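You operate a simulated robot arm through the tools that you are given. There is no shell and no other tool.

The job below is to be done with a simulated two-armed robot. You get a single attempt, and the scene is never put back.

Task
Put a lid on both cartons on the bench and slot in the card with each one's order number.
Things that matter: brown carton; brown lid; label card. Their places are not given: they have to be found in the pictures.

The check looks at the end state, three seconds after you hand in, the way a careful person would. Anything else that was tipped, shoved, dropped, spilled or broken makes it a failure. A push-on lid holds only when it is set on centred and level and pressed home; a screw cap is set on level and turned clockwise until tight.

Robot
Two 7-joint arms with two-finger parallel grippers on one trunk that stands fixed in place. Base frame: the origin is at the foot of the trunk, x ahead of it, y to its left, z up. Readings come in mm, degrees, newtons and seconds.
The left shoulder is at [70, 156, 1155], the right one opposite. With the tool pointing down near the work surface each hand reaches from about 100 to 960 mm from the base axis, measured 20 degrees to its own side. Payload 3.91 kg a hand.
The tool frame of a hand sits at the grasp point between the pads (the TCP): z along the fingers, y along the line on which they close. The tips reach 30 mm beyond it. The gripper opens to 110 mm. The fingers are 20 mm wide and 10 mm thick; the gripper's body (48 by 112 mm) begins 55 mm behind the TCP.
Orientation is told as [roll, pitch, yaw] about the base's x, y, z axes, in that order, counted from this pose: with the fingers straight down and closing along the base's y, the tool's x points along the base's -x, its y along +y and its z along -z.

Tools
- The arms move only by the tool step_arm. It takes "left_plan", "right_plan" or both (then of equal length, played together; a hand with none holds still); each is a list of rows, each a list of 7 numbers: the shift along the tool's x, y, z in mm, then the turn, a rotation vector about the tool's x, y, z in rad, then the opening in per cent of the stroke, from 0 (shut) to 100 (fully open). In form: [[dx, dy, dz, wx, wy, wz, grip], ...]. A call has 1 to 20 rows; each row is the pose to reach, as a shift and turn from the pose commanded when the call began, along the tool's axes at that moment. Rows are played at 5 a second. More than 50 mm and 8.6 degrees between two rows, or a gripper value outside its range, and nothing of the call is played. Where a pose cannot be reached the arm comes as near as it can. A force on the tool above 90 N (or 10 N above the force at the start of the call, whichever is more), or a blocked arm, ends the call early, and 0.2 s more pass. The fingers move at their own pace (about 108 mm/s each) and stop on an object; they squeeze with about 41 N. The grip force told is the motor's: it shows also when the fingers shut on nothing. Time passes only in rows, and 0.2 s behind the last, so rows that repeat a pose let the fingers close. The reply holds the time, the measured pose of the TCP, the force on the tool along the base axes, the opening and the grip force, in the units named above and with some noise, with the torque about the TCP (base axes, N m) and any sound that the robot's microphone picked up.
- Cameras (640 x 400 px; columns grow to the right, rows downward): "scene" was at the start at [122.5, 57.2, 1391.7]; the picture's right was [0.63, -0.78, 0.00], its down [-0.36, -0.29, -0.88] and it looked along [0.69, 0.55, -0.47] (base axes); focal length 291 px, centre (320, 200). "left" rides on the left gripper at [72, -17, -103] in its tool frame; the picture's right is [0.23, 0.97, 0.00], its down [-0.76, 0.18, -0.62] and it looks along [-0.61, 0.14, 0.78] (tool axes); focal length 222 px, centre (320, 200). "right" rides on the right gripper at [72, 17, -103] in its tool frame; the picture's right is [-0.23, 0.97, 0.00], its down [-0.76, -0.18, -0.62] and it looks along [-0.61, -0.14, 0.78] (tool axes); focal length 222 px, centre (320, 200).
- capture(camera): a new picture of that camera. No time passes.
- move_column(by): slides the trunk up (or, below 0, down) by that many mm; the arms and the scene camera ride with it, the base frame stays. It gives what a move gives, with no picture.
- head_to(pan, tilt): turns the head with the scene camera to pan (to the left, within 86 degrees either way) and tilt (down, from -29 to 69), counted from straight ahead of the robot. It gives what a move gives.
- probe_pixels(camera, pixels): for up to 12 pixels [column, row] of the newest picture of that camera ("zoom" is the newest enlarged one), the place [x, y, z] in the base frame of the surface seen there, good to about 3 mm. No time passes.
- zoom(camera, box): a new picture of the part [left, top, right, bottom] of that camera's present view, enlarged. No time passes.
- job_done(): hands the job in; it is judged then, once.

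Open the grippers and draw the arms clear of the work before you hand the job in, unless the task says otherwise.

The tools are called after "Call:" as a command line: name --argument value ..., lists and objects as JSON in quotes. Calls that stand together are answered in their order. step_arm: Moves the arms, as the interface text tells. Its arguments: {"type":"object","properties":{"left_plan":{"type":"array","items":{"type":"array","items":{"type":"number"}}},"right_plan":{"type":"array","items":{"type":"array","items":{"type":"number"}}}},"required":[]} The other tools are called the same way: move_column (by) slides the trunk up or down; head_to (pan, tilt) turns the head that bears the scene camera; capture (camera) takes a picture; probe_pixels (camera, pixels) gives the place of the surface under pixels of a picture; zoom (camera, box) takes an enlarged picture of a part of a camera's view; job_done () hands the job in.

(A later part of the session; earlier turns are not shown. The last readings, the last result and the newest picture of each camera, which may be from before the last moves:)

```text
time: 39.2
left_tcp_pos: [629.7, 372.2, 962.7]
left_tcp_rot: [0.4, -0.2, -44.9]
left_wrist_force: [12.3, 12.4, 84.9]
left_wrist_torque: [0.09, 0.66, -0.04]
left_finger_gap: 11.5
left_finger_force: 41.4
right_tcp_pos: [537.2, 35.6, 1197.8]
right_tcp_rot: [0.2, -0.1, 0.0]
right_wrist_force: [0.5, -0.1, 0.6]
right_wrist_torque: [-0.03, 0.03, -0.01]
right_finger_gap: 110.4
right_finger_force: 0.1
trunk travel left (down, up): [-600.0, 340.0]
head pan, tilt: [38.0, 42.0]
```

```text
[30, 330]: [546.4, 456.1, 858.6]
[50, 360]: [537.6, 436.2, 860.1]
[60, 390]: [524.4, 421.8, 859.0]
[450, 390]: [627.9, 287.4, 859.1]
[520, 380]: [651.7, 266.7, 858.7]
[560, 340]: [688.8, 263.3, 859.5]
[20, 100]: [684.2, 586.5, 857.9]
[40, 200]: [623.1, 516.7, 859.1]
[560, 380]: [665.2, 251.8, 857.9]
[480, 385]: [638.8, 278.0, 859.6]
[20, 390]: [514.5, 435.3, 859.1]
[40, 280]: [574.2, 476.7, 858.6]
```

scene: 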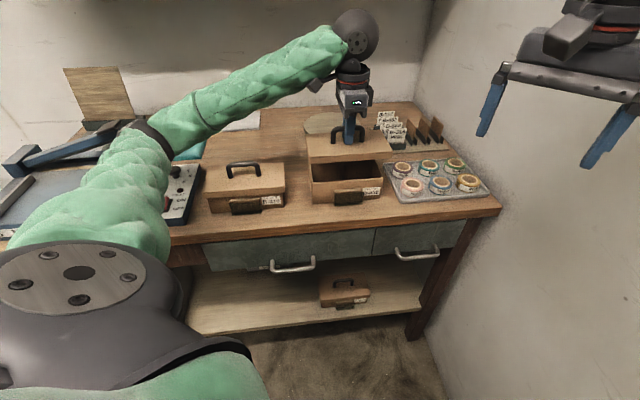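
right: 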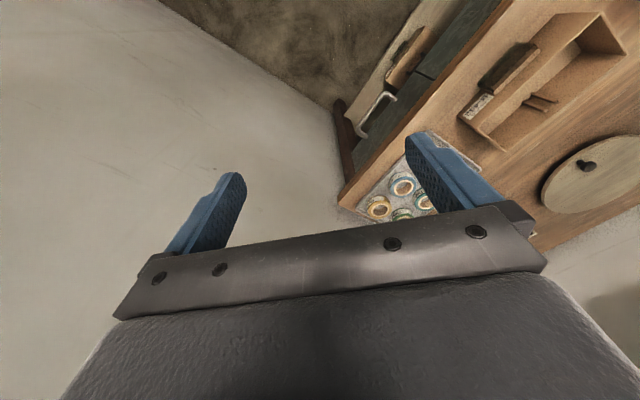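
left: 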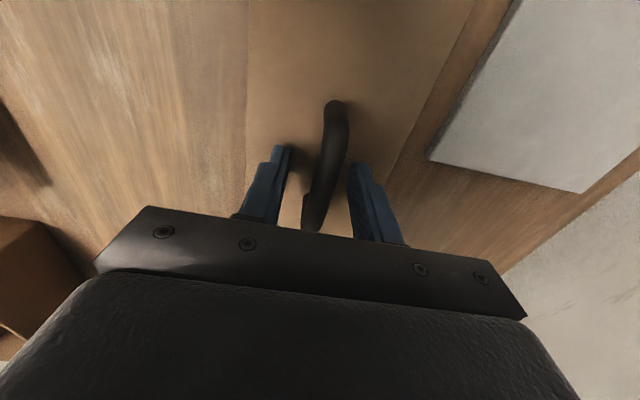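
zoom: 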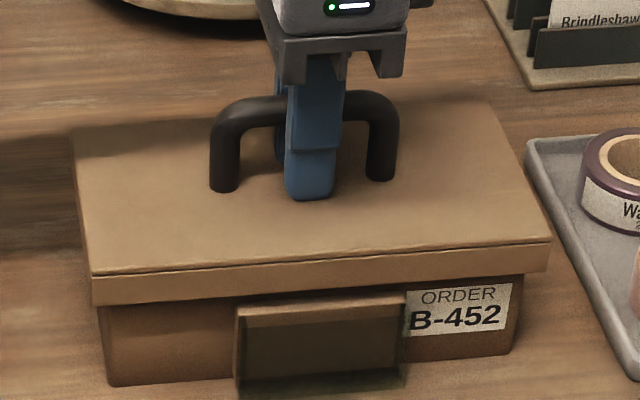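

The lid reads 931.4 and level, and it doesn't move further at 85 N, so it is home. I'll ease off, open and rise.

Call:
step_arm --left_plan '[[0, 0, -3, 0, 0, 0, 0], [0, 0, -7, 0, 0, 0, 0], [0, 0, -7, 0, 0, 0, 20], [0, 0, -7, 0, 0, 0, 30], [0, 0, -8, 0, 0, 0, 30], [0, 0, -25, 0, 0, 0, 30], [0, 0, -60, 0, 0, 0, 30], [0, 0, -95, 0, 0, 0, 30], [0, 0, -115, 0, 0, 0, 30]]'

Call:
capture --camera "scene"

Call:
capture --camera "left"

```text
time: 41.2
left_tcp_pos: [630.6, 372.0, 1072.4]
left_tcp_rot: [0.0, 0.0, -45.0]
left_wrist_force: [-0.2, -0.5, -0.3]
left_wrist_torque: [-0.02, 0.01, 0.0]
left_finger_gap: 33.2
left_finger_force: 0.1
right_tcp_pos: [539.7, 37.4, 1195.9]
right_tcp_rot: [0.1, 0.0, 0.0]
right_wrist_force: [-0.7, -0.1, -0.2]
right_wrist_torque: [0.02, 0.01, 0.05]
right_finger_gap: 110.0
right_finger_force: 0.1
trunk travel left (down, up): [-600.0, 340.0]
head pan, tilt: [38.0, 42.0]
```

```text
taken
```

scene: 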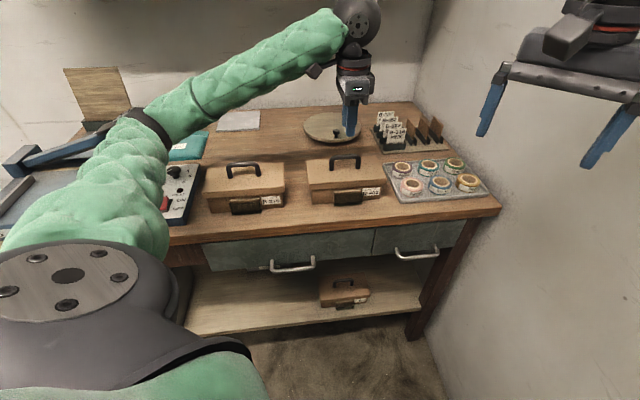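

```text
taken
```

left: 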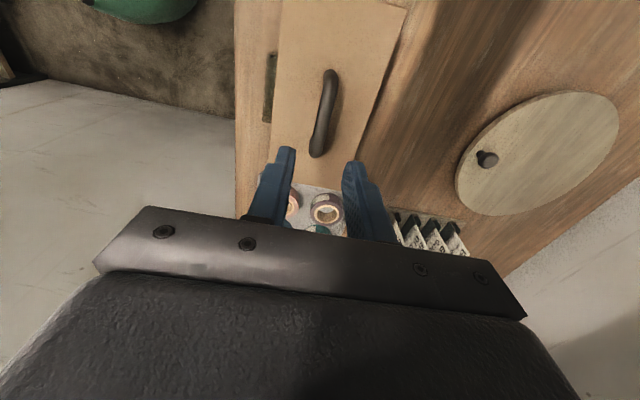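

Both lids are on. Next come the cards: I'll move the left hand, part-closed to 30 mm, above the B-316 card at s≈889, t≈380, with its tips about 22 mm above the card's top.

Call:
step_arm --left_plan '[[-28, 25.5, 0, 0, 0, 0, 27], [-56, 51, 0, 0, 0, 0, 27], [-84, 76.5, 0, 0, 0, 0, 27], [-112, 102, 10, 0, 0, 0, 27], [-140, 127.5, 25, 0, 0, 0, 27], [-168, 153, 45, 0, 0, 0, 27], [-196.4, 178.4, 65, 0, 0, 0, 27], [-196.4, 178.4, 81, 0, 0, 0, 27], [-196.4, 178.4, 81, 0, 0, 0, 27]]'

Call:
capture --camera "left"

Call:
zoom --camera "scene" --box '[360, 75, 450, 161]'

```text
time: 43.2
left_tcp_pos: [890.8, 359.5, 1014.5]
left_tcp_rot: [1.0, -0.6, -44.8]
left_wrist_force: [-1.0, 0.2, 0.9]
left_wrist_torque: [-0.02, -0.04, -0.03]
left_finger_gap: 29.8
left_finger_force: 0.1
right_tcp_pos: [532.6, 31.7, 1203.1]
right_tcp_rot: [0.3, -0.4, 0.1]
right_wrist_force: [0.0, -0.3, 0.9]
right_wrist_torque: [0.04, 0.01, 0.0]
right_finger_gap: 110.1
right_finger_force: 0.1
trunk travel left (down, up): [-600.0, 340.0]
head pan, tilt: [38.0, 42.0]
```

```text
taken
```

left: 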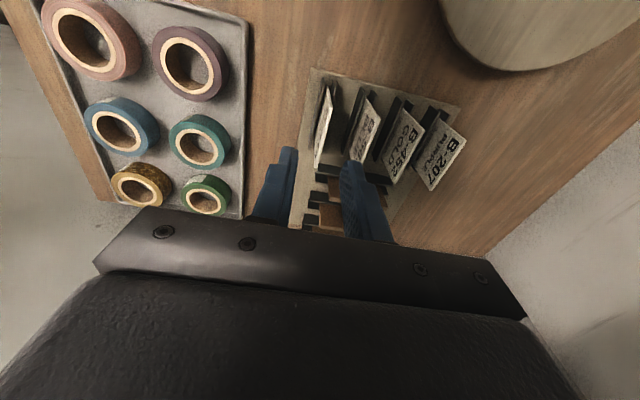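

```text
4.65 times, centred on (405, 118) of scene
```

zoom: 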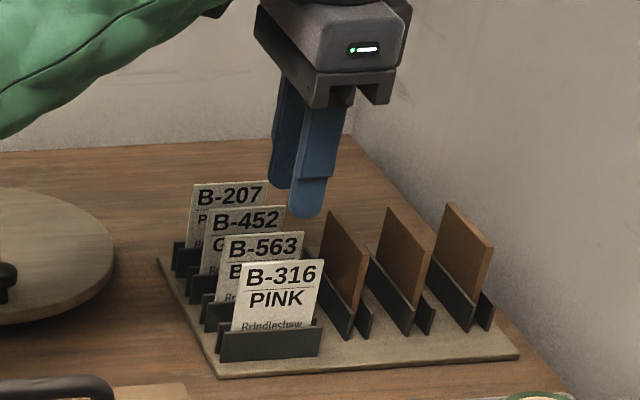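

The hand stopped 24 mm too high with a slight tilt, and the right arm's reading moved too. Something seems to be holding up the left arm, so I'll look at the whole scene at once.

Call:
capture --camera "scene"

```text
taken
```

scene: 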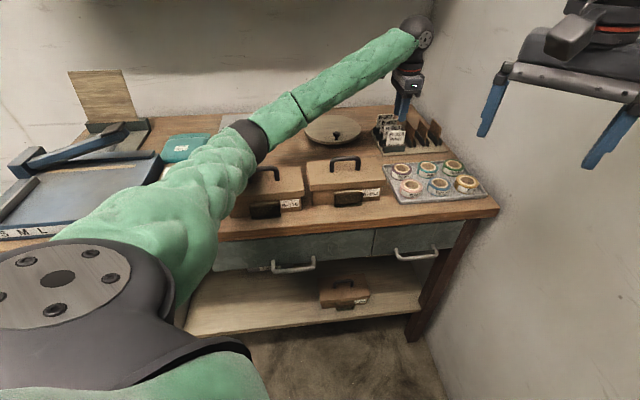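

The left upper arm is resting on the left carton's lid handle, near (255,170). I'll lift everything straight up with the column to take the load off without dragging it.

Call:
move_column --by 60

Call:
capture --camera "scene"

```text
time: 44.2
left_tcp_pos: [899.7, 359.2, 1048.2]
left_tcp_rot: [-0.2, 0.1, -45.1]
left_wrist_force: [0.1, -0.1, 0.2]
left_wrist_torque: [-0.01, 0.0, 0.03]
left_finger_gap: 29.9
left_finger_force: 0.1
right_tcp_pos: [543.3, 37.9, 1254.0]
right_tcp_rot: [0.0, 0.1, 0.0]
right_wrist_force: [-0.6, -0.4, 0.1]
right_wrist_torque: [0.04, -0.02, -0.02]
right_finger_gap: 110.0
right_finger_force: 0.0
trunk travel left (down, up): [-660.0, 280.0]
head pan, tilt: [38.0, 42.0]
```

```text
taken
```

scene: 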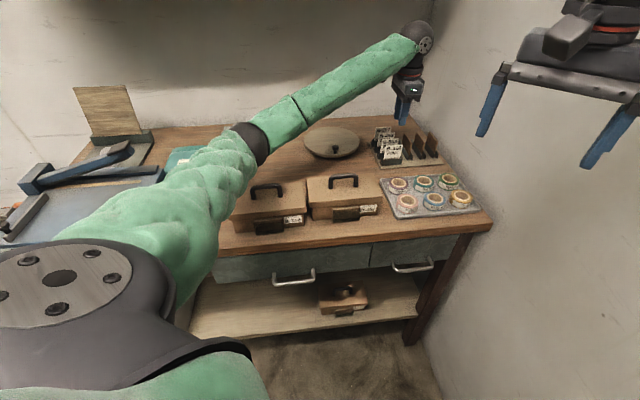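

The arm is free again. The left carton may have been shifted, so I'll zoom in and measure.

Call:
zoom --camera "scene" --box '[220, 160, 400, 245]'

Call:
probe_pixels --camera "scene" --pixels '[[236, 232], [307, 224], [305, 187], [237, 218], [306, 212], [270, 187], [316, 218], [381, 210], [308, 180], [345, 178], [345, 195], [270, 210]]'

```text
3.56 times, centred on (310, 202) of scene
```

zoom: 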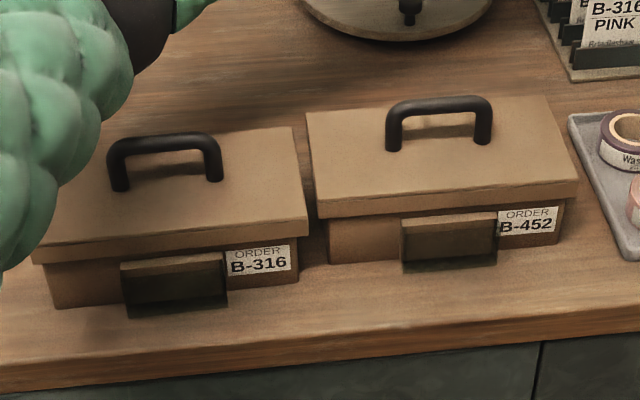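

```text
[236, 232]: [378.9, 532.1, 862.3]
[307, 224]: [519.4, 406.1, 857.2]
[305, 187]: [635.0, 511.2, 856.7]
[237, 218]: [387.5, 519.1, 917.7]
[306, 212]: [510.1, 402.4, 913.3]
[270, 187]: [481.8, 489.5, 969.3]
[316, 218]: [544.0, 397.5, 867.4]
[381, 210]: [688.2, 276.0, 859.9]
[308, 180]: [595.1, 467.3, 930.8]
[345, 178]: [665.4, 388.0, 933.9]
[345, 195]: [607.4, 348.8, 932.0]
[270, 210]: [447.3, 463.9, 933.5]
```

The left carton was pushed some centimetres to the right by the upper arm. I'll raise the column further so the upper arm stays clear, then measure everything again.

Call:
move_column --by 120

Call:
capture --camera "scene"

Call:
capture --camera "left"

```text
time: 45.7
left_tcp_pos: [897.3, 361.0, 1171.3]
left_tcp_rot: [-0.1, 0.0, -45.0]
left_wrist_force: [0.9, 0.3, -0.8]
left_wrist_torque: [0.0, -0.01, 0.01]
left_finger_gap: 29.4
left_finger_force: 0.0
right_tcp_pos: [540.1, 38.2, 1375.4]
right_tcp_rot: [0.0, 0.0, -0.1]
right_wrist_force: [-0.7, 0.1, -0.2]
right_wrist_torque: [0.01, -0.03, -0.01]
right_finger_gap: 110.3
right_finger_force: 0.0
trunk travel left (down, up): [-780.0, 160.0]
head pan, tilt: [38.0, 42.0]
```

```text
taken
```

scene: 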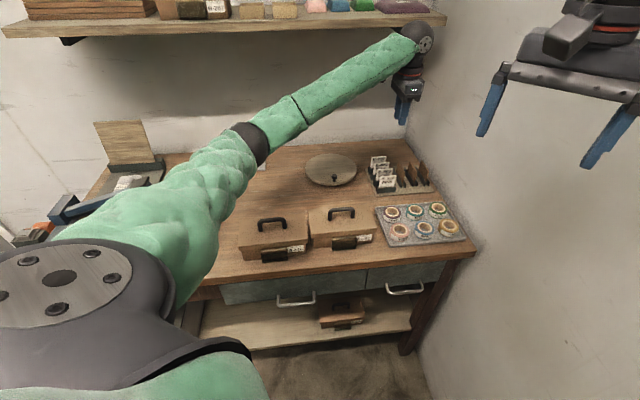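

```text
taken
```

left: 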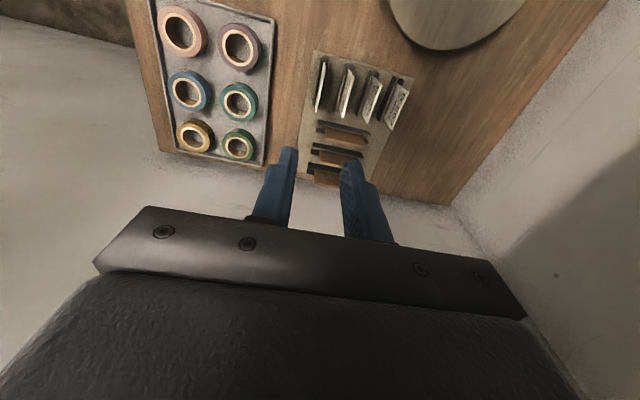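

I'll zoom on the cartons from this higher view and measure both, plus the shelf.

Call:
zoom --camera "scene" --box '[225, 195, 385, 270]'

Call:
probe_pixels --camera "scene" --pixels '[[200, 27], [300, 22], [440, 20], [440, 28], [424, 40], [100, 34]]'

```text
4.00 times, centred on (305, 232) of scene
```

zoom: 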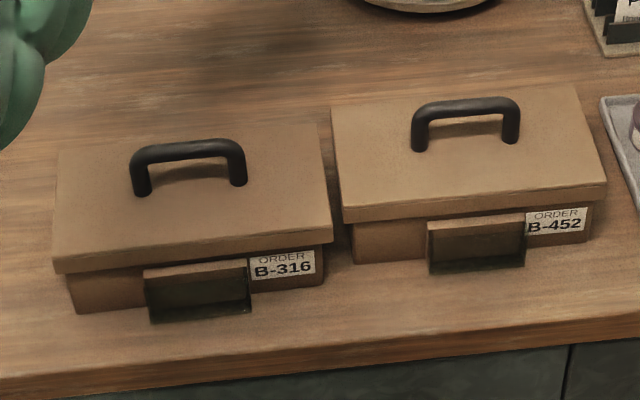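

```text
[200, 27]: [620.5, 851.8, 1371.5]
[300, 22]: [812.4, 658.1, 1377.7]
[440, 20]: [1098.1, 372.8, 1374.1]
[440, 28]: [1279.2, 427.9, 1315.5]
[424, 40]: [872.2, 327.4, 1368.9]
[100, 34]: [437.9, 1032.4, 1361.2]
```

Probing the corners of both lids and cartons in this zoom.

Call:
probe_pixels --camera "zoom" --pixels '[[57, 265], [58, 152], [320, 127], [331, 238], [76, 310], [323, 284], [131, 160], [244, 155], [188, 150], [147, 278], [247, 268], [200, 315]]'

Call:
probe_pixels --camera "zoom" --pixels '[[345, 215], [333, 108], [576, 88], [604, 190], [356, 260], [586, 240], [413, 115], [518, 112], [466, 104], [430, 230], [524, 220], [480, 268]]'

```text
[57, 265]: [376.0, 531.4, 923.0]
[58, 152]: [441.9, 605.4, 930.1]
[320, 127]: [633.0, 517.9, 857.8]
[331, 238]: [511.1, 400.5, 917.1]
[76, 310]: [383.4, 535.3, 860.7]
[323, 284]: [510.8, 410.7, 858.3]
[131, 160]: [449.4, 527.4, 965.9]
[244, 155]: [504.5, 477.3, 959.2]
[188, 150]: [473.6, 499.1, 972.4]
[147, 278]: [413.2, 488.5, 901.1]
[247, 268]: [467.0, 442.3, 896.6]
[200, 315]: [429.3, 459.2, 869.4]
```

```text
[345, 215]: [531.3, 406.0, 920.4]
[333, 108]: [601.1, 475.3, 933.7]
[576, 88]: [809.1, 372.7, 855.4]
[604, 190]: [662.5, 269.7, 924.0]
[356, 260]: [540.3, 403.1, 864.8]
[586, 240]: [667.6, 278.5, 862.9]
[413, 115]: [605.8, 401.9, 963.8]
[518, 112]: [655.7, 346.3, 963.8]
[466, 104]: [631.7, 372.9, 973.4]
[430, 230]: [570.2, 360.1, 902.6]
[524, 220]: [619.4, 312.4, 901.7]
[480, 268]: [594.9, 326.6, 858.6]
```

The right carton is unmoved. The left one slid about 50 mm in +t and 13 mm in −s, and its lid is still on. I'll go above its handle with the raised shoulder, inspect it, and slide it gently back to its place.

Call:
step_arm --left_plan '[[40, -20, 0, 0, 0, 0, 30], [80, -40, 0, 0, 0, 0, 33], [120, -60, 0, 0, 0, 0, 36], [160, -80, 0, 0, 0, 0, 36], [200, -100, 0, 0, 0, 0, 36], [240, -120, 10, 0, 0, 0, 36], [280, -140, 25, 0, 0, 0, 36], [320, -160, 45, 0, 0, 0, 36], [360, -180, 65, 0, 0, 0, 36], [398, -197, 85, 0, 0, 0, 36], [398, -197, 110, 0, 0, 0, 36]]'

Call:
capture --camera "left"

Call:
capture --camera "scene"

```text
time: 48.1
left_tcp_pos: [478.4, 502.9, 1060.3]
left_tcp_rot: [-0.2, 0.0, -45.1]
left_wrist_force: [0.0, -0.3, 0.3]
left_wrist_torque: [-0.04, 0.0, 0.0]
left_finger_gap: 39.7
left_finger_force: 0.1
right_tcp_pos: [542.2, 39.3, 1374.1]
right_tcp_rot: [0.0, 0.1, -0.1]
right_wrist_force: [0.1, 0.5, -0.4]
right_wrist_torque: [0.0, 0.03, 0.03]
right_finger_gap: 110.0
right_finger_force: 0.1
trunk travel left (down, up): [-780.0, 160.0]
head pan, tilt: [38.0, 42.0]
```

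```text
taken
```

left: 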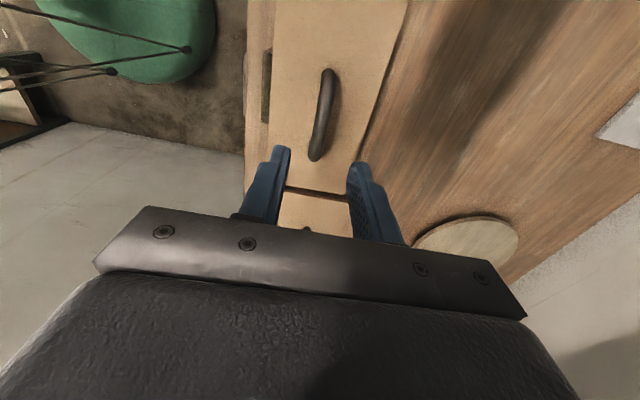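

```text
taken
```

scene: 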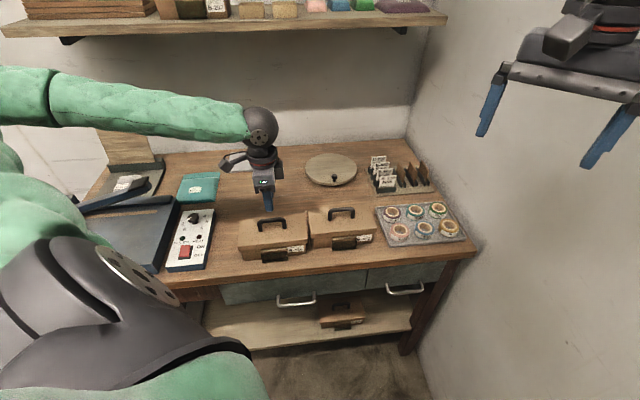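

The view is clear now. I'll measure the shoved carton's lid and handle from both cameras.

Call:
zoom --camera "scene" --box '[228, 205, 328, 270]'

Call:
probe_pixels --camera "left" --pixels '[[328, 75], [327, 90], [325, 105], [322, 120], [319, 135], [315, 152], [272, 60], [270, 120], [270, 160], [395, 50], [375, 110], [330, 195]]'

Call:
probe_pixels --camera "zoom" --pixels '[[75, 190], [130, 180], [100, 110], [200, 100], [330, 85], [440, 80], [400, 140], [480, 150], [440, 170], [270, 170], [160, 170], [350, 165]]'

```text
6.15 times, centred on (278, 238) of scene
```

zoom: 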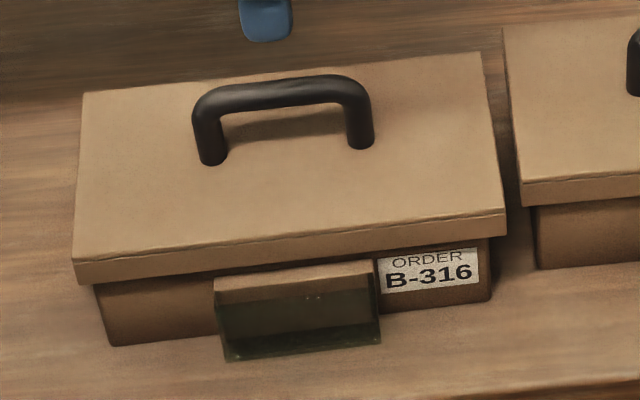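

```text
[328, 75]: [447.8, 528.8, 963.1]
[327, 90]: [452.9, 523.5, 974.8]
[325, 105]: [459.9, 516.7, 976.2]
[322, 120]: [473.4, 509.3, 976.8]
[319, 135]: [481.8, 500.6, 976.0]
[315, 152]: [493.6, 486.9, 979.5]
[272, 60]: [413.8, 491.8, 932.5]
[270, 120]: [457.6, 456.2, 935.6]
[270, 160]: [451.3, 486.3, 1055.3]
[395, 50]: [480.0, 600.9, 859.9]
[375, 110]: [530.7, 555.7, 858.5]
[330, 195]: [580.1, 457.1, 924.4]
```

```text
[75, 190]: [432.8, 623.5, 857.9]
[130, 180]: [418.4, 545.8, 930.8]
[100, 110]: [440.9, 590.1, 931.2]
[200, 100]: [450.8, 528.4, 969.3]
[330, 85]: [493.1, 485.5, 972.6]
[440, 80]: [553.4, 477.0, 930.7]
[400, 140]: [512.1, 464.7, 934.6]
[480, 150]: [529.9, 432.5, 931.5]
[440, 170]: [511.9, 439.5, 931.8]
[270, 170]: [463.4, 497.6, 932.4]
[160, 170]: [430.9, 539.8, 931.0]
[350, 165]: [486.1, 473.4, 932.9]
```

The lid is still seated and level at z≈931.5. I'll descend onto the handle, close, and check for clean contact before sliding.

Call:
step_arm --left_plan '[[0, 0.4, 30, 0, 0, 0, 36], [0, 0.4, 60, 0, 0, 0, 36], [0, 0.4, 80, 0, 0, 0, 36], [0, 0.4, 92, 0, 0, 0, 36], [0, 0.4, 92, 0, 0, 0, 15], [0, 0.4, 92, 0, 0, 0, 0], [0, 0.4, 92, 0, 0, 0, 0]]'

Call:
zoom --camera "scene" --box '[218, 195, 338, 270]'

```text
time: 49.7
left_tcp_pos: [477.3, 500.9, 969.2]
left_tcp_rot: [0.0, 0.1, -44.9]
left_wrist_force: [-1.2, 0.6, -0.4]
left_wrist_torque: [0.04, 0.0, 0.01]
left_finger_gap: 11.5
left_finger_force: 41.0
right_tcp_pos: [540.6, 37.2, 1375.5]
right_tcp_rot: [0.0, 0.0, 0.0]
right_wrist_force: [-0.2, 0.6, 0.5]
right_wrist_torque: [0.02, -0.01, 0.05]
right_finger_gap: 109.9
right_finger_force: 0.0
trunk travel left (down, up): [-780.0, 160.0]
head pan, tilt: [38.0, 42.0]
```

```text
5.33 times, centred on (278, 232) of scene
```

zoom: 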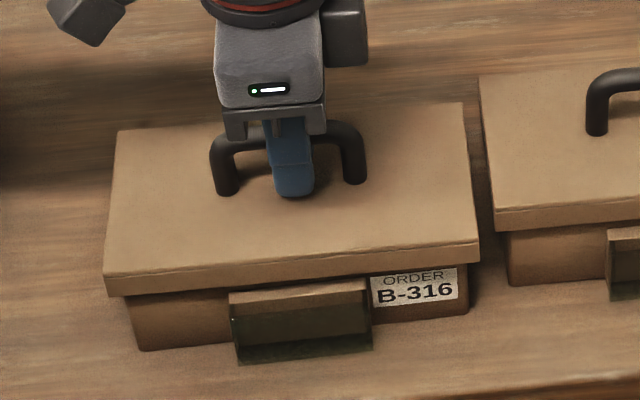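

The bar is gripped with no side load. I'll slide the carton back slowly, 50 mm in −t and 14 mm in +s.

Call:
step_arm --left_plan '[[2, 0.6, 0, 0, 0, 0, 0], [6, 1.8, 0, 0, 0, 0, 0], [11, 3.1, 0, 0, 0, 0, 0], [16, 4.5, 0, 0, 0, 0, 0], [21, 6, 0, 0, 0, 0, 0], [26, 7.4, 0, 0, 0, 0, 0], [31, 8.8, 0, 0, 0, 0, 0], [36, 10.3, 0, 0, 0, 0, 0], [41, 11.7, 0, 0, 0, 0, 0], [45, 12.8, 0, 0, 0, 0, 0], [48, 13.7, 0, 0, 0, 0, 0], [50.2, 14.3, 0, 0, 0, 0, 0], [50.2, 14.3, 0, 0, 0, 0, 0]]'

Call:
zoom --camera "scene" --box '[198, 195, 318, 270]'

```text
time: 52.5
left_tcp_pos: [451.5, 550.0, 970.0]
left_tcp_rot: [0.0, 0.0, -45.0]
left_wrist_force: [-0.3, 0.9, 0.3]
left_wrist_torque: [0.01, -0.01, 0.02]
left_finger_gap: 11.4
left_finger_force: 40.9
right_tcp_pos: [539.9, 39.1, 1375.7]
right_tcp_rot: [-0.1, -0.1, 0.1]
right_wrist_force: [0.8, -0.2, -0.4]
right_wrist_torque: [-0.04, 0.01, -0.02]
right_finger_gap: 109.8
right_finger_force: 0.0
trunk travel left (down, up): [-780.0, 160.0]
head pan, tilt: [38.0, 42.0]
```

```text
5.33 times, centred on (258, 232) of scene
```

zoom: 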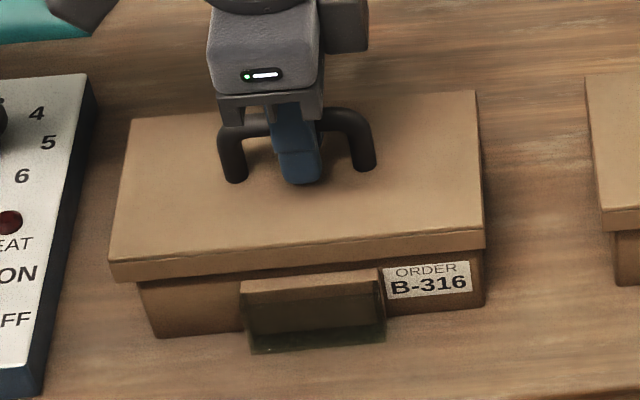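

The carton followed. I'll check its position by probing, then press the lid again.

Call:
probe_pixels --camera "zoom" --pixels '[[157, 334], [484, 304], [112, 275], [485, 243], [114, 262], [485, 230], [134, 122], [474, 94], [150, 300], [480, 290], [245, 286], [380, 276]]'

Call:
step_arm --left_plan '[[0, 0, 2, 0, 0, 0, 0], [0, 0, 4, 0, 0, 0, 0], [0, 0, 6, 0, 0, 0, 0], [0, 0, 8, 0, 0, 0, 0], [0, 0, 8, 0, 0, 0, 0]]'

```text
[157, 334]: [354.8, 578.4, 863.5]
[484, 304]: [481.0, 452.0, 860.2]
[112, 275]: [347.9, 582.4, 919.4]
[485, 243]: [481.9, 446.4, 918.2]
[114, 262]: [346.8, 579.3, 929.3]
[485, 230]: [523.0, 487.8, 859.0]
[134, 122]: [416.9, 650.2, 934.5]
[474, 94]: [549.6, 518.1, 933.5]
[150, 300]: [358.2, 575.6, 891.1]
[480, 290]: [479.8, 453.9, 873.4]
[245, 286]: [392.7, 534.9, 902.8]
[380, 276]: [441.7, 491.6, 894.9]
```

```text
time: 53.7
left_tcp_pos: [451.3, 548.1, 964.1]
left_tcp_rot: [0.3, 0.0, -44.9]
left_wrist_force: [5.2, 9.4, 48.1]
left_wrist_torque: [-0.07, -0.07, 0.01]
left_finger_gap: 11.3
left_finger_force: 41.3
right_tcp_pos: [538.5, 34.8, 1377.2]
right_tcp_rot: [0.1, -0.1, -0.1]
right_wrist_force: [-0.6, -0.1, 0.4]
right_wrist_torque: [-0.03, 0.02, 0.0]
right_finger_gap: 109.8
right_finger_force: 0.1
trunk travel left (down, up): [-780.0, 160.0]
head pan, tilt: [38.0, 42.0]
```

The carton is back within about 3 mm of its place and 48 N is on the lid. I'll press to about 80 N, then ease off, open and rise.

Call:
step_arm --left_plan '[[0, 0, 2, 0, 0, 0, 0], [0, 0, 3.5, 0, 0, 0, 0], [0, 0, 3.5, 0, 0, 0, 0]]'

Call:
step_arm --left_plan '[[0, 0, -4, 0, 0, 0, 0], [0, 0, -8, 0, 0, 0, 0], [0, 0, -8, 0, 0, 0, 20], [0, 0, -8, 0, 0, 0, 30], [0, 0, -9, 0, 0, 0, 30], [0, 0, -25, 0, 0, 0, 30], [0, 0, -60, 0, 0, 0, 30], [0, 0, -100, 0, 0, 0, 30], [0, 0, -140, 0, 0, 0, 30], [0, 0, -175, 0, 0, 0, 30]]'

Call:
zoom --camera "scene" --box '[198, 195, 398, 285]'

```text
time: 54.5
left_tcp_pos: [450.4, 547.1, 963.0]
left_tcp_rot: [0.3, -0.1, -45.0]
left_wrist_force: [7.3, 16.7, 87.6]
left_wrist_torque: [0.1, 0.46, -0.01]
left_finger_gap: 11.4
left_finger_force: 40.8
right_tcp_pos: [537.6, 35.0, 1378.4]
right_tcp_rot: [0.1, -0.2, 0.1]
right_wrist_force: [0.5, 0.4, 0.1]
right_wrist_torque: [0.0, -0.03, 0.0]
right_finger_gap: 109.8
right_finger_force: 0.0
trunk travel left (down, up): [-780.0, 160.0]
head pan, tilt: [38.0, 42.0]
```

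```text
time: 56.7
left_tcp_pos: [449.0, 547.8, 1133.5]
left_tcp_rot: [0.0, 0.0, -45.1]
left_wrist_force: [-0.2, -0.1, -0.2]
left_wrist_torque: [0.0, -0.03, 0.0]
left_finger_gap: 33.1
left_finger_force: 0.2
right_tcp_pos: [540.7, 35.7, 1375.0]
right_tcp_rot: [0.0, 0.0, -0.1]
right_wrist_force: [0.3, -1.0, 0.4]
right_wrist_torque: [0.03, -0.01, -0.02]
right_finger_gap: 110.1
right_finger_force: 0.0
trunk travel left (down, up): [-780.0, 160.0]
head pan, tilt: [38.0, 42.0]
```

```text
3.20 times, centred on (298, 240) of scene
```

zoom: 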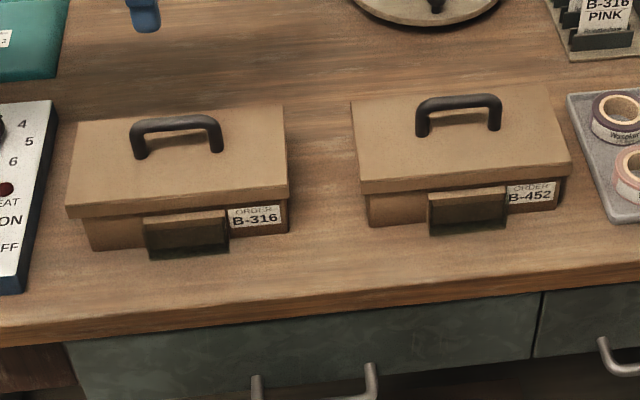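

Both cartons stand lidded in their places. I'll now return to the B-316 card with the higher shoulder, stopping well above it to check the upper arm's clearance.

Call:
step_arm --left_plan '[[-41, 16.6, 0, 0, 0, 0, 27], [-82, 33.2, 0, 0, 0, 0, 27], [-123, 49.8, 0, 0, 0, 0, 27], [-164, 66.4, 0, 0, 0, 0, 27], [-205, 83, 5, 0, 0, 0, 27], [-246, 99.6, 15, 0, 0, 0, 27], [-287, 116.2, 25, 0, 0, 0, 27], [-328, 132.8, 35, 0, 0, 0, 27], [-369, 149.4, 48, 0, 0, 0, 27], [-410, 166, 60, 0, 0, 0, 27], [-448.2, 182.3, 72, 0, 0, 0, 27]]'

Call:
capture --camera "scene"

Call:
capture --camera "right"

```text
time: 59.1
left_tcp_pos: [899.0, 361.7, 1059.7]
left_tcp_rot: [0.0, 0.1, -45.0]
left_wrist_force: [0.2, 0.0, -0.2]
left_wrist_torque: [-0.03, 0.03, 0.0]
left_finger_gap: 29.8
left_finger_force: 0.0
right_tcp_pos: [542.0, 36.8, 1374.4]
right_tcp_rot: [0.0, 0.0, 0.0]
right_wrist_force: [-0.4, 0.5, -0.5]
right_wrist_torque: [0.0, 0.0, 0.01]
right_finger_gap: 110.0
right_finger_force: 0.0
trunk travel left (down, up): [-780.0, 160.0]
head pan, tilt: [38.0, 42.0]
```

```text
taken
```

scene: 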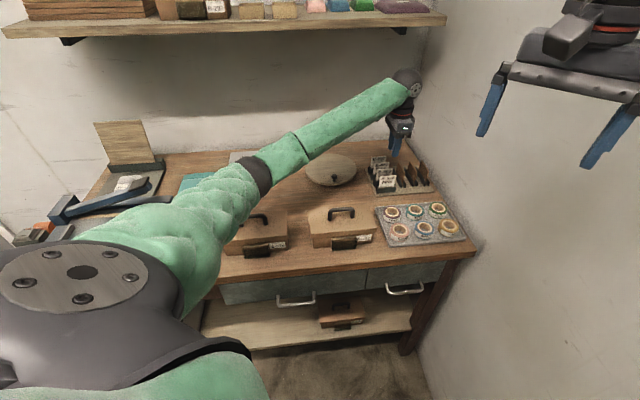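

```text
taken
```

right: 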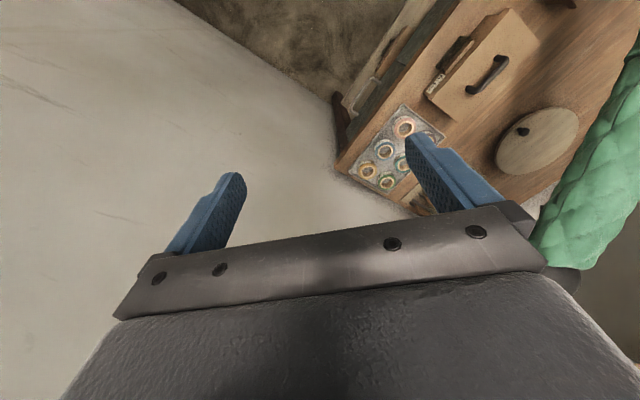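

I'll probe the arm's surface near the elbow at (225,215), (250,185) and so on, to estimate its clearance above the left carton's handle.

Call:
probe_pixels --camera "scene" --pixels '[[150, 240], [190, 215], [215, 200], [235, 190], [245, 215], [225, 235], [255, 175], [265, 190], [285, 160], [290, 170], [350, 120], [245, 240]]'

```text
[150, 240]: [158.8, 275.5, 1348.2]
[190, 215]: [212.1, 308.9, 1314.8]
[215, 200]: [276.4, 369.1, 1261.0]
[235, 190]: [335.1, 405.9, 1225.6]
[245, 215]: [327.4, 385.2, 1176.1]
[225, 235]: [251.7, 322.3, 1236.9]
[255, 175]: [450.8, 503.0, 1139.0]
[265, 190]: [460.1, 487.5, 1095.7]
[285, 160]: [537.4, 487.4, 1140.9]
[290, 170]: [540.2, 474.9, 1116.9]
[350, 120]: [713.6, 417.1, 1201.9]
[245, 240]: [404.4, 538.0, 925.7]
```

The elbow's underside is around z 1060 now and would sink close to the handle (973) when I reach down. I'll raise the column another 150 mm for margin; the hand stays clear of the shelf's front edge at s≈1040.

Call:
move_column --by 150

Call:
capture --camera "scene"

```text
time: 60.8
left_tcp_pos: [898.1, 361.4, 1210.0]
left_tcp_rot: [0.0, 0.1, -44.9]
left_wrist_force: [0.3, 0.8, 0.7]
left_wrist_torque: [-0.02, 0.01, 0.0]
left_finger_gap: 29.8
left_finger_force: 0.1
right_tcp_pos: [540.7, 36.5, 1525.2]
right_tcp_rot: [-0.1, 0.0, 0.0]
right_wrist_force: [0.6, 0.3, 0.1]
right_wrist_torque: [0.01, -0.03, 0.01]
right_finger_gap: 110.2
right_finger_force: 0.1
trunk travel left (down, up): [-930.0, 10.0]
head pan, tilt: [38.0, 42.0]
```

```text
taken
```

scene: 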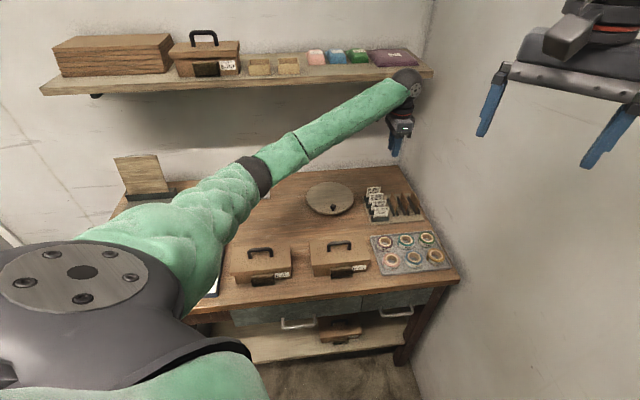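

I'll lower the hand 150 mm to z≈1060 and check the elbow's height again.

Call:
step_arm --left_plan '[[0, 0, 40, 0, 0, 0, 27], [0, 0, 80, 0, 0, 0, 27], [0, 0, 120, 0, 0, 0, 27], [0, 0, 150, 0, 0, 0, 27], [0, 0, 150, 0, 0, 0, 27]]'

Call:
capture --camera "scene"

Call:
capture --camera "left"

```text
time: 62.0
left_tcp_pos: [897.2, 360.8, 1060.3]
left_tcp_rot: [0.1, -0.1, -45.0]
left_wrist_force: [0.3, 0.0, 0.1]
left_wrist_torque: [0.04, -0.02, 0.0]
left_finger_gap: 30.0
left_finger_force: 0.1
right_tcp_pos: [540.9, 37.7, 1525.3]
right_tcp_rot: [0.0, 0.0, 0.0]
right_wrist_force: [-0.8, 0.1, -0.6]
right_wrist_torque: [0.03, 0.0, 0.03]
right_finger_gap: 109.9
right_finger_force: 0.0
trunk travel left (down, up): [-930.0, 10.0]
head pan, tilt: [38.0, 42.0]
```

```text
taken
```

scene: 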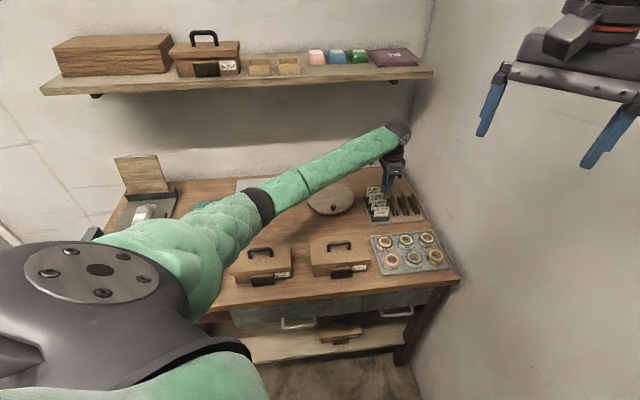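

```text
taken
```

left: 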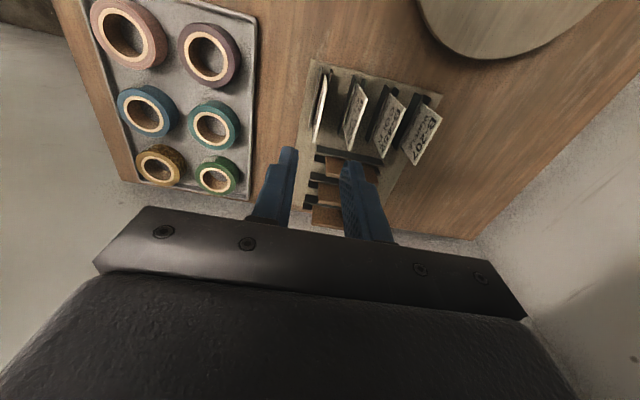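

Probing the elbow region again at (262,205), (245,235), (225,250) for heights.

Call:
probe_pixels --camera "scene" --pixels '[[255, 195], [265, 212], [270, 218], [262, 222], [250, 235], [240, 248], [230, 260], [285, 190], [290, 205], [300, 200], [225, 280], [215, 300]]'

Call:
zoom --camera "left" --box '[265, 40, 465, 170]'

```text
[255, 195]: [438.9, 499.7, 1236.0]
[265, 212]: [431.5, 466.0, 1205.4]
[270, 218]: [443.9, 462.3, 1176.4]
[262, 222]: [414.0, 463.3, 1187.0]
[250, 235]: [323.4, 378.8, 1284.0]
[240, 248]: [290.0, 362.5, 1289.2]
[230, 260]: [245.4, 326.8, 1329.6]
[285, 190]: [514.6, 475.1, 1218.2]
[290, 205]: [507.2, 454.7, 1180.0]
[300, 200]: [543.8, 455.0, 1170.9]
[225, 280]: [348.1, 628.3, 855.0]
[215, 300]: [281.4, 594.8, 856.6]
```

```text
3.08 times, centred on (365, 105) of left
```

zoom: 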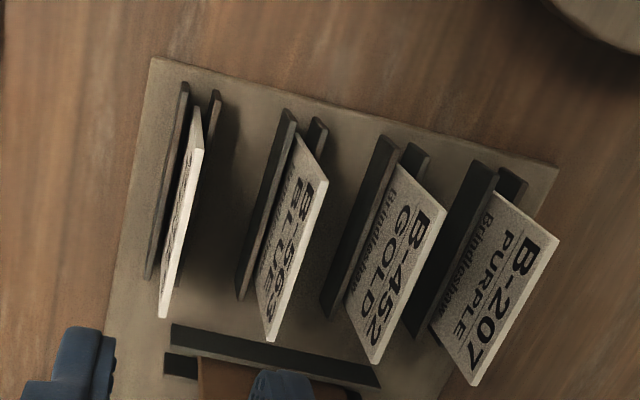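

The elbow now has ample clearance. I'll re-probe the top edges of the B-316 and B-452 cards from here.

Call:
probe_pixels --camera "zoom" --pixels '[[200, 155], [190, 190], [181, 230], [172, 270], [165, 308], [196, 115], [320, 190], [296, 265], [272, 332], [440, 220], [410, 290], [380, 355]]'

Call:
zoom --camera "scene" --box '[355, 150, 425, 225]'

```text
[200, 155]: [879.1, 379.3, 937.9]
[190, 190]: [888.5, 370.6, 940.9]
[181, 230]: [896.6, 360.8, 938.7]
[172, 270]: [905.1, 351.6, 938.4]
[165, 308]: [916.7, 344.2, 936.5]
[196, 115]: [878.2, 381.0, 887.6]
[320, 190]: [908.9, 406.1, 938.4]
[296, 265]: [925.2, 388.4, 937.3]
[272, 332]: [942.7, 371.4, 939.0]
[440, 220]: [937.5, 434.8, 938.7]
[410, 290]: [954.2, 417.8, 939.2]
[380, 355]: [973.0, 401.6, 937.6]
```

```text
5.33 times, centred on (390, 188) of scene
```

zoom: 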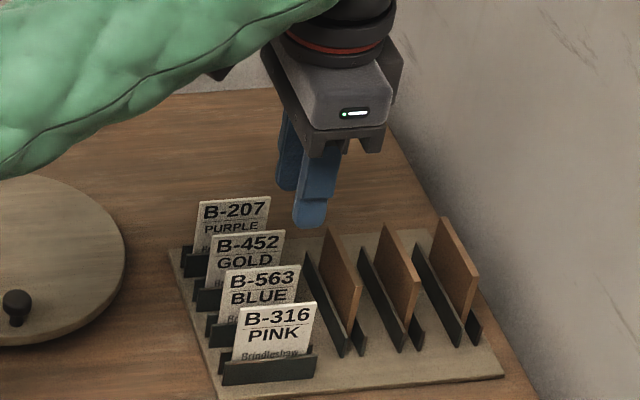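

The hand is centred on B-316 at s≈890, t≈379.5. I'll descend until the tips are just above the card's top edge and check.

Call:
step_arm --left_plan '[[0, 0, 30, 0, 0, 0, 27], [0, 0, 60, 0, 0, 0, 27], [0, 0, 80, 0, 0, 0, 27], [0, 0, 80, 0, 0, 0, 27]]'

Call:
capture --camera "left"

Call:
zoom --camera "scene" --box '[345, 150, 425, 225]'

```text
time: 63.0
left_tcp_pos: [899.2, 362.5, 980.1]
left_tcp_rot: [0.0, 0.0, -45.1]
left_wrist_force: [-0.8, 0.4, 0.3]
left_wrist_torque: [-0.01, 0.05, 0.01]
left_finger_gap: 29.8
left_finger_force: 0.0
right_tcp_pos: [541.9, 38.7, 1524.7]
right_tcp_rot: [0.1, 0.1, -0.1]
right_wrist_force: [0.0, -0.6, -0.2]
right_wrist_torque: [0.03, 0.02, -0.04]
right_finger_gap: 110.3
right_finger_force: 0.0
trunk travel left (down, up): [-930.0, 10.0]
head pan, tilt: [38.0, 42.0]
```

```text
taken
```

left: 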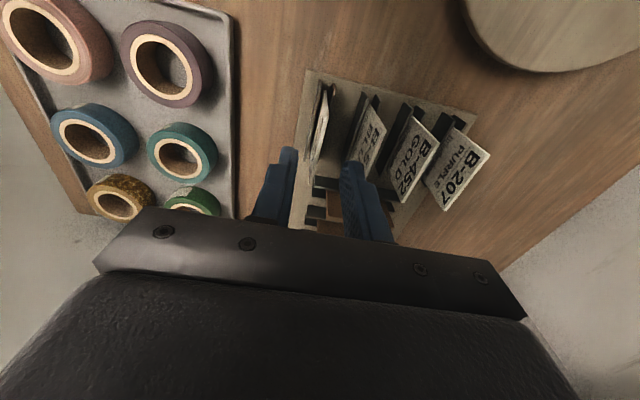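

```text
5.33 times, centred on (385, 188) of scene
```

zoom: 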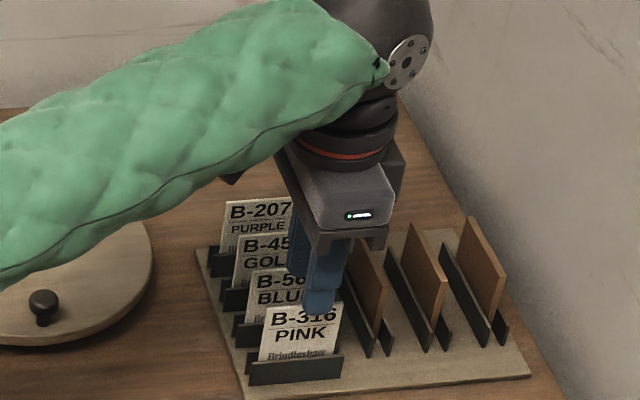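

The fingers straddle the B-316 card. I'll go down 30 mm so they overlap its top 18 mm, and close.

Call:
step_arm --left_plan '[[0, 0, 10, 0, 0, 0, 27], [0, 0, 20, 0, 0, 0, 27], [0, 0, 30, 0, 0, 0, 27], [0, 0, 30, 0, 0, 0, 15], [0, 0, 30, 0, 0, 0, 5], [0, 0, 30, 0, 0, 0, 0], [0, 0, 30, 0, 0, 0, 0]]'

Call:
capture --camera "left"

Call:
zoom --camera "scene" --box '[345, 150, 425, 225]'

```text
time: 64.6
left_tcp_pos: [898.6, 361.2, 950.9]
left_tcp_rot: [-0.1, 0.1, -45.0]
left_wrist_force: [0.4, -0.3, 0.7]
left_wrist_torque: [0.01, 0.01, 0.0]
left_finger_gap: 0.1
left_finger_force: 40.2
right_tcp_pos: [541.0, 37.2, 1526.4]
right_tcp_rot: [0.0, 0.0, 0.0]
right_wrist_force: [-0.5, -0.2, 0.1]
right_wrist_torque: [-0.01, -0.02, 0.0]
right_finger_gap: 110.1
right_finger_force: 0.0
trunk travel left (down, up): [-930.0, 10.0]
head pan, tilt: [38.0, 42.0]
```

```text
taken
```

left: 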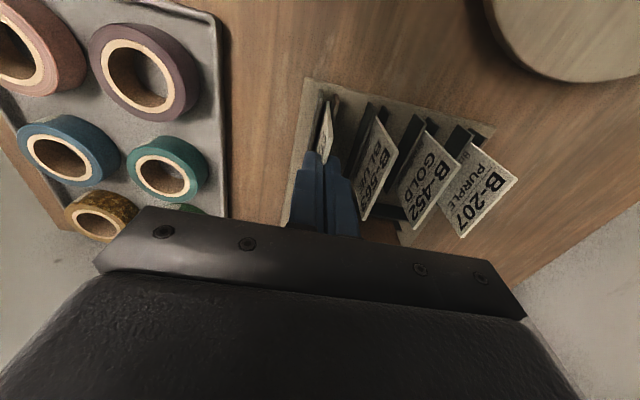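

```text
5.33 times, centred on (385, 188) of scene
```

zoom: 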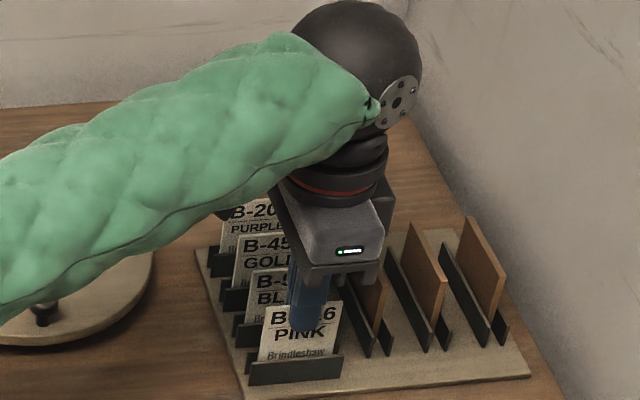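

The finger gap reads 0.1 mm, so the fingers may have missed the card or it is very thin. I'll zoom in before moving.

Call:
zoom --camera "left" --box '[270, 70, 410, 240]'

Call:
zoom --camera "scene" --box '[380, 185, 420, 225]'

```text
2.35 times, centred on (340, 155) of left
```

zoom: 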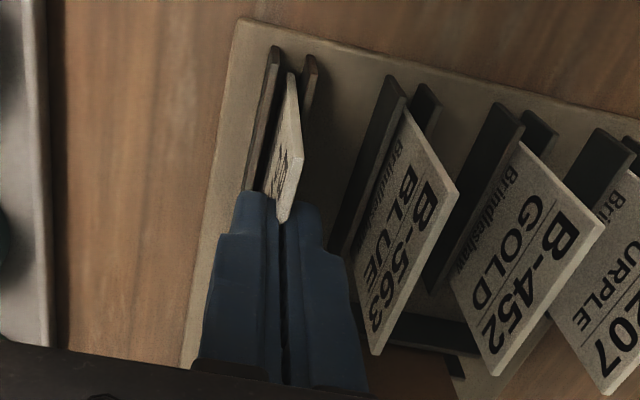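

```text
10.00 times, centred on (400, 205) of scene
```

zoom: 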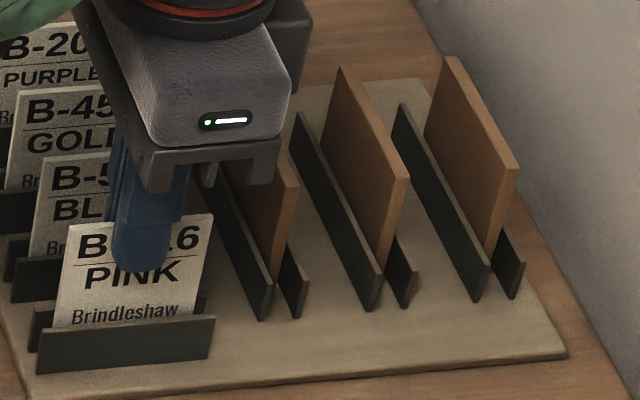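

The card does run between the two fingers, so it may simply be thin. I'll lift 20 mm and look whether it comes along.

Call:
step_arm --left_plan '[[0, 0, -5, 0, 0, 0, 0], [0, 0, -12, 0, 0, 0, 0], [0, 0, -20, 0, 0, 0, 0], [0, 0, -20, 0, 0, 0, 0]]'

Call:
zoom --camera "left" --box '[270, 70, 410, 240]'

Call:
zoom --camera "scene" --box '[380, 185, 420, 225]'

```text
time: 65.6
left_tcp_pos: [897.7, 362.6, 970.1]
left_tcp_rot: [-0.1, -0.1, -44.9]
left_wrist_force: [0.6, 0.0, 0.3]
left_wrist_torque: [-0.03, 0.01, 0.01]
left_finger_gap: 0.0
left_finger_force: 40.4
right_tcp_pos: [540.7, 37.7, 1526.0]
right_tcp_rot: [0.0, 0.1, 0.0]
right_wrist_force: [0.0, 0.1, -0.8]
right_wrist_torque: [0.0, 0.0, 0.02]
right_finger_gap: 109.9
right_finger_force: 0.1
trunk travel left (down, up): [-930.0, 10.0]
head pan, tilt: [38.0, 42.0]
```

```text
2.35 times, centred on (340, 155) of left
```

zoom: 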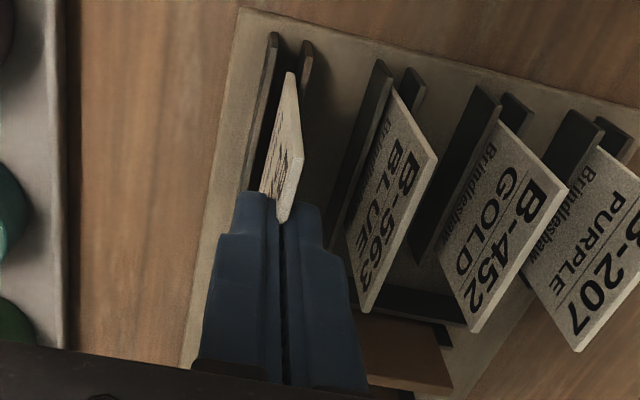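

```text
10.00 times, centred on (400, 205) of scene
```

zoom: 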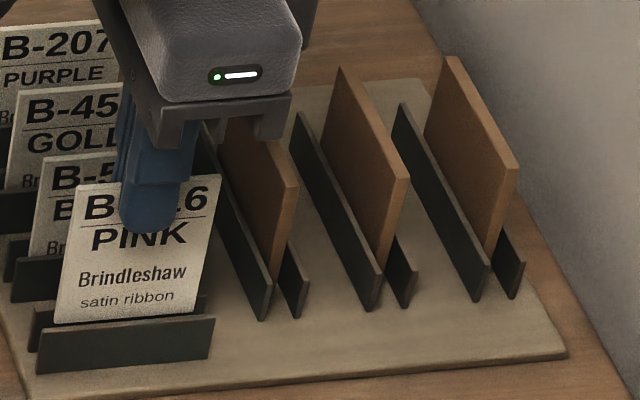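

The card lifts with the fingers ("satin ribbon" line now visible). I'll raise it well above the handles and carry it over to the left carton's pocket at s≈651, t≈−69.

Call:
step_arm --left_plan '[[0, 0, -30, 0, 0, 0, 0], [0, 0, -65, 0, 0, 0, 0], [0, 0, -105, 0, 0, 0, 0], [0, 0, -140, 0, 0, 0, 0], [37, -20, -140, 0, 0, 0, 0], [78, -41, -140, 0, 0, 0, 0], [119, -63, -140, 0, 0, 0, 0], [160, -85, -140, 0, 0, 0, 0], [201, -107, -140, 0, 0, 0, 0], [242, -128, -140, 0, 0, 0, 0], [283, -150, -140, 0, 0, 0, 0], [324, -172, -140, 0, 0, 0, 0], [365, -193, -140, 0, 0, 0, 0], [406, -215, -140, 0, 0, 0, 0], [449, -238, -140, 0, 0, 0, 0], [449, -238, -140, 0, 0, 0, 0]]'

Call:
capture --camera "left"

Call:
capture --camera "scene"

```text
time: 69.0
left_tcp_pos: [411.6, 510.5, 1110.6]
left_tcp_rot: [0.0, 0.1, -45.0]
left_wrist_force: [-0.1, 0.7, -0.1]
left_wrist_torque: [0.06, 0.0, -0.02]
left_finger_gap: 0.0
left_finger_force: 40.3
right_tcp_pos: [540.6, 36.8, 1526.4]
right_tcp_rot: [0.1, -0.1, 0.0]
right_wrist_force: [-0.9, -0.6, 0.4]
right_wrist_torque: [-0.01, 0.01, 0.03]
right_finger_gap: 110.2
right_finger_force: 0.0
trunk travel left (down, up): [-930.0, 10.0]
head pan, tilt: [38.0, 42.0]
```

```text
taken
```

left: 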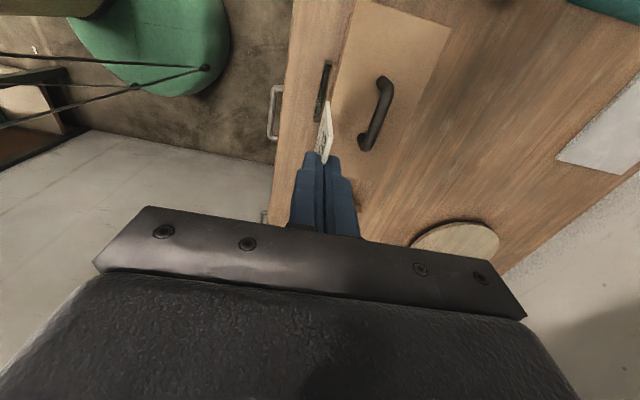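

```text
taken
```

scene: 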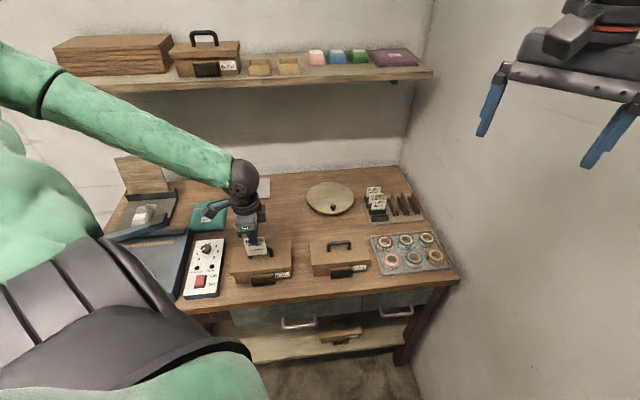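

The card is held over the left carton's front. I'll zoom the left camera on the card and pocket, and the scene camera too.

Call:
zoom --camera "left" --box '[270, 30, 400, 190]'

Call:
zoom --camera "scene" --box '[215, 205, 315, 295]'

```text
2.50 times, centred on (335, 110) of left
```

zoom: 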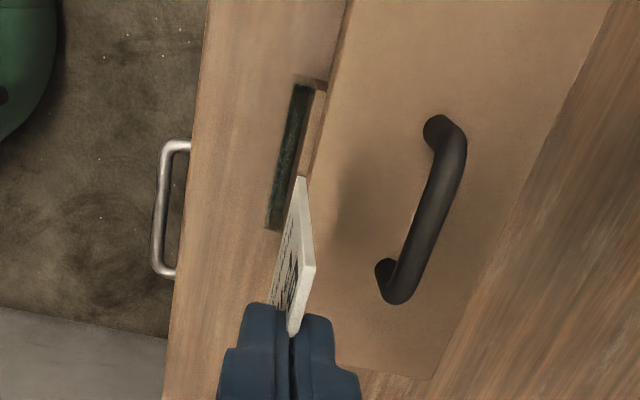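

```text
4.44 times, centred on (265, 250) of scene
```

zoom: 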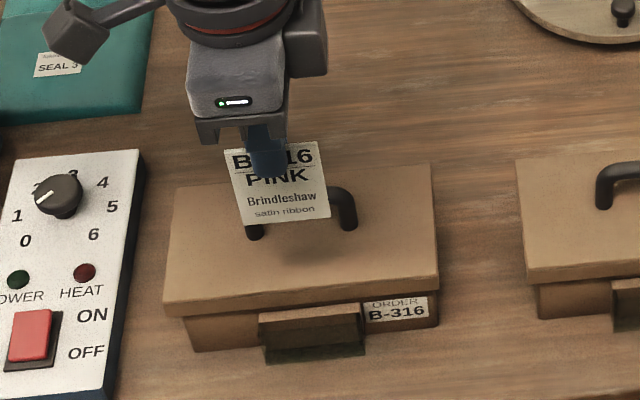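

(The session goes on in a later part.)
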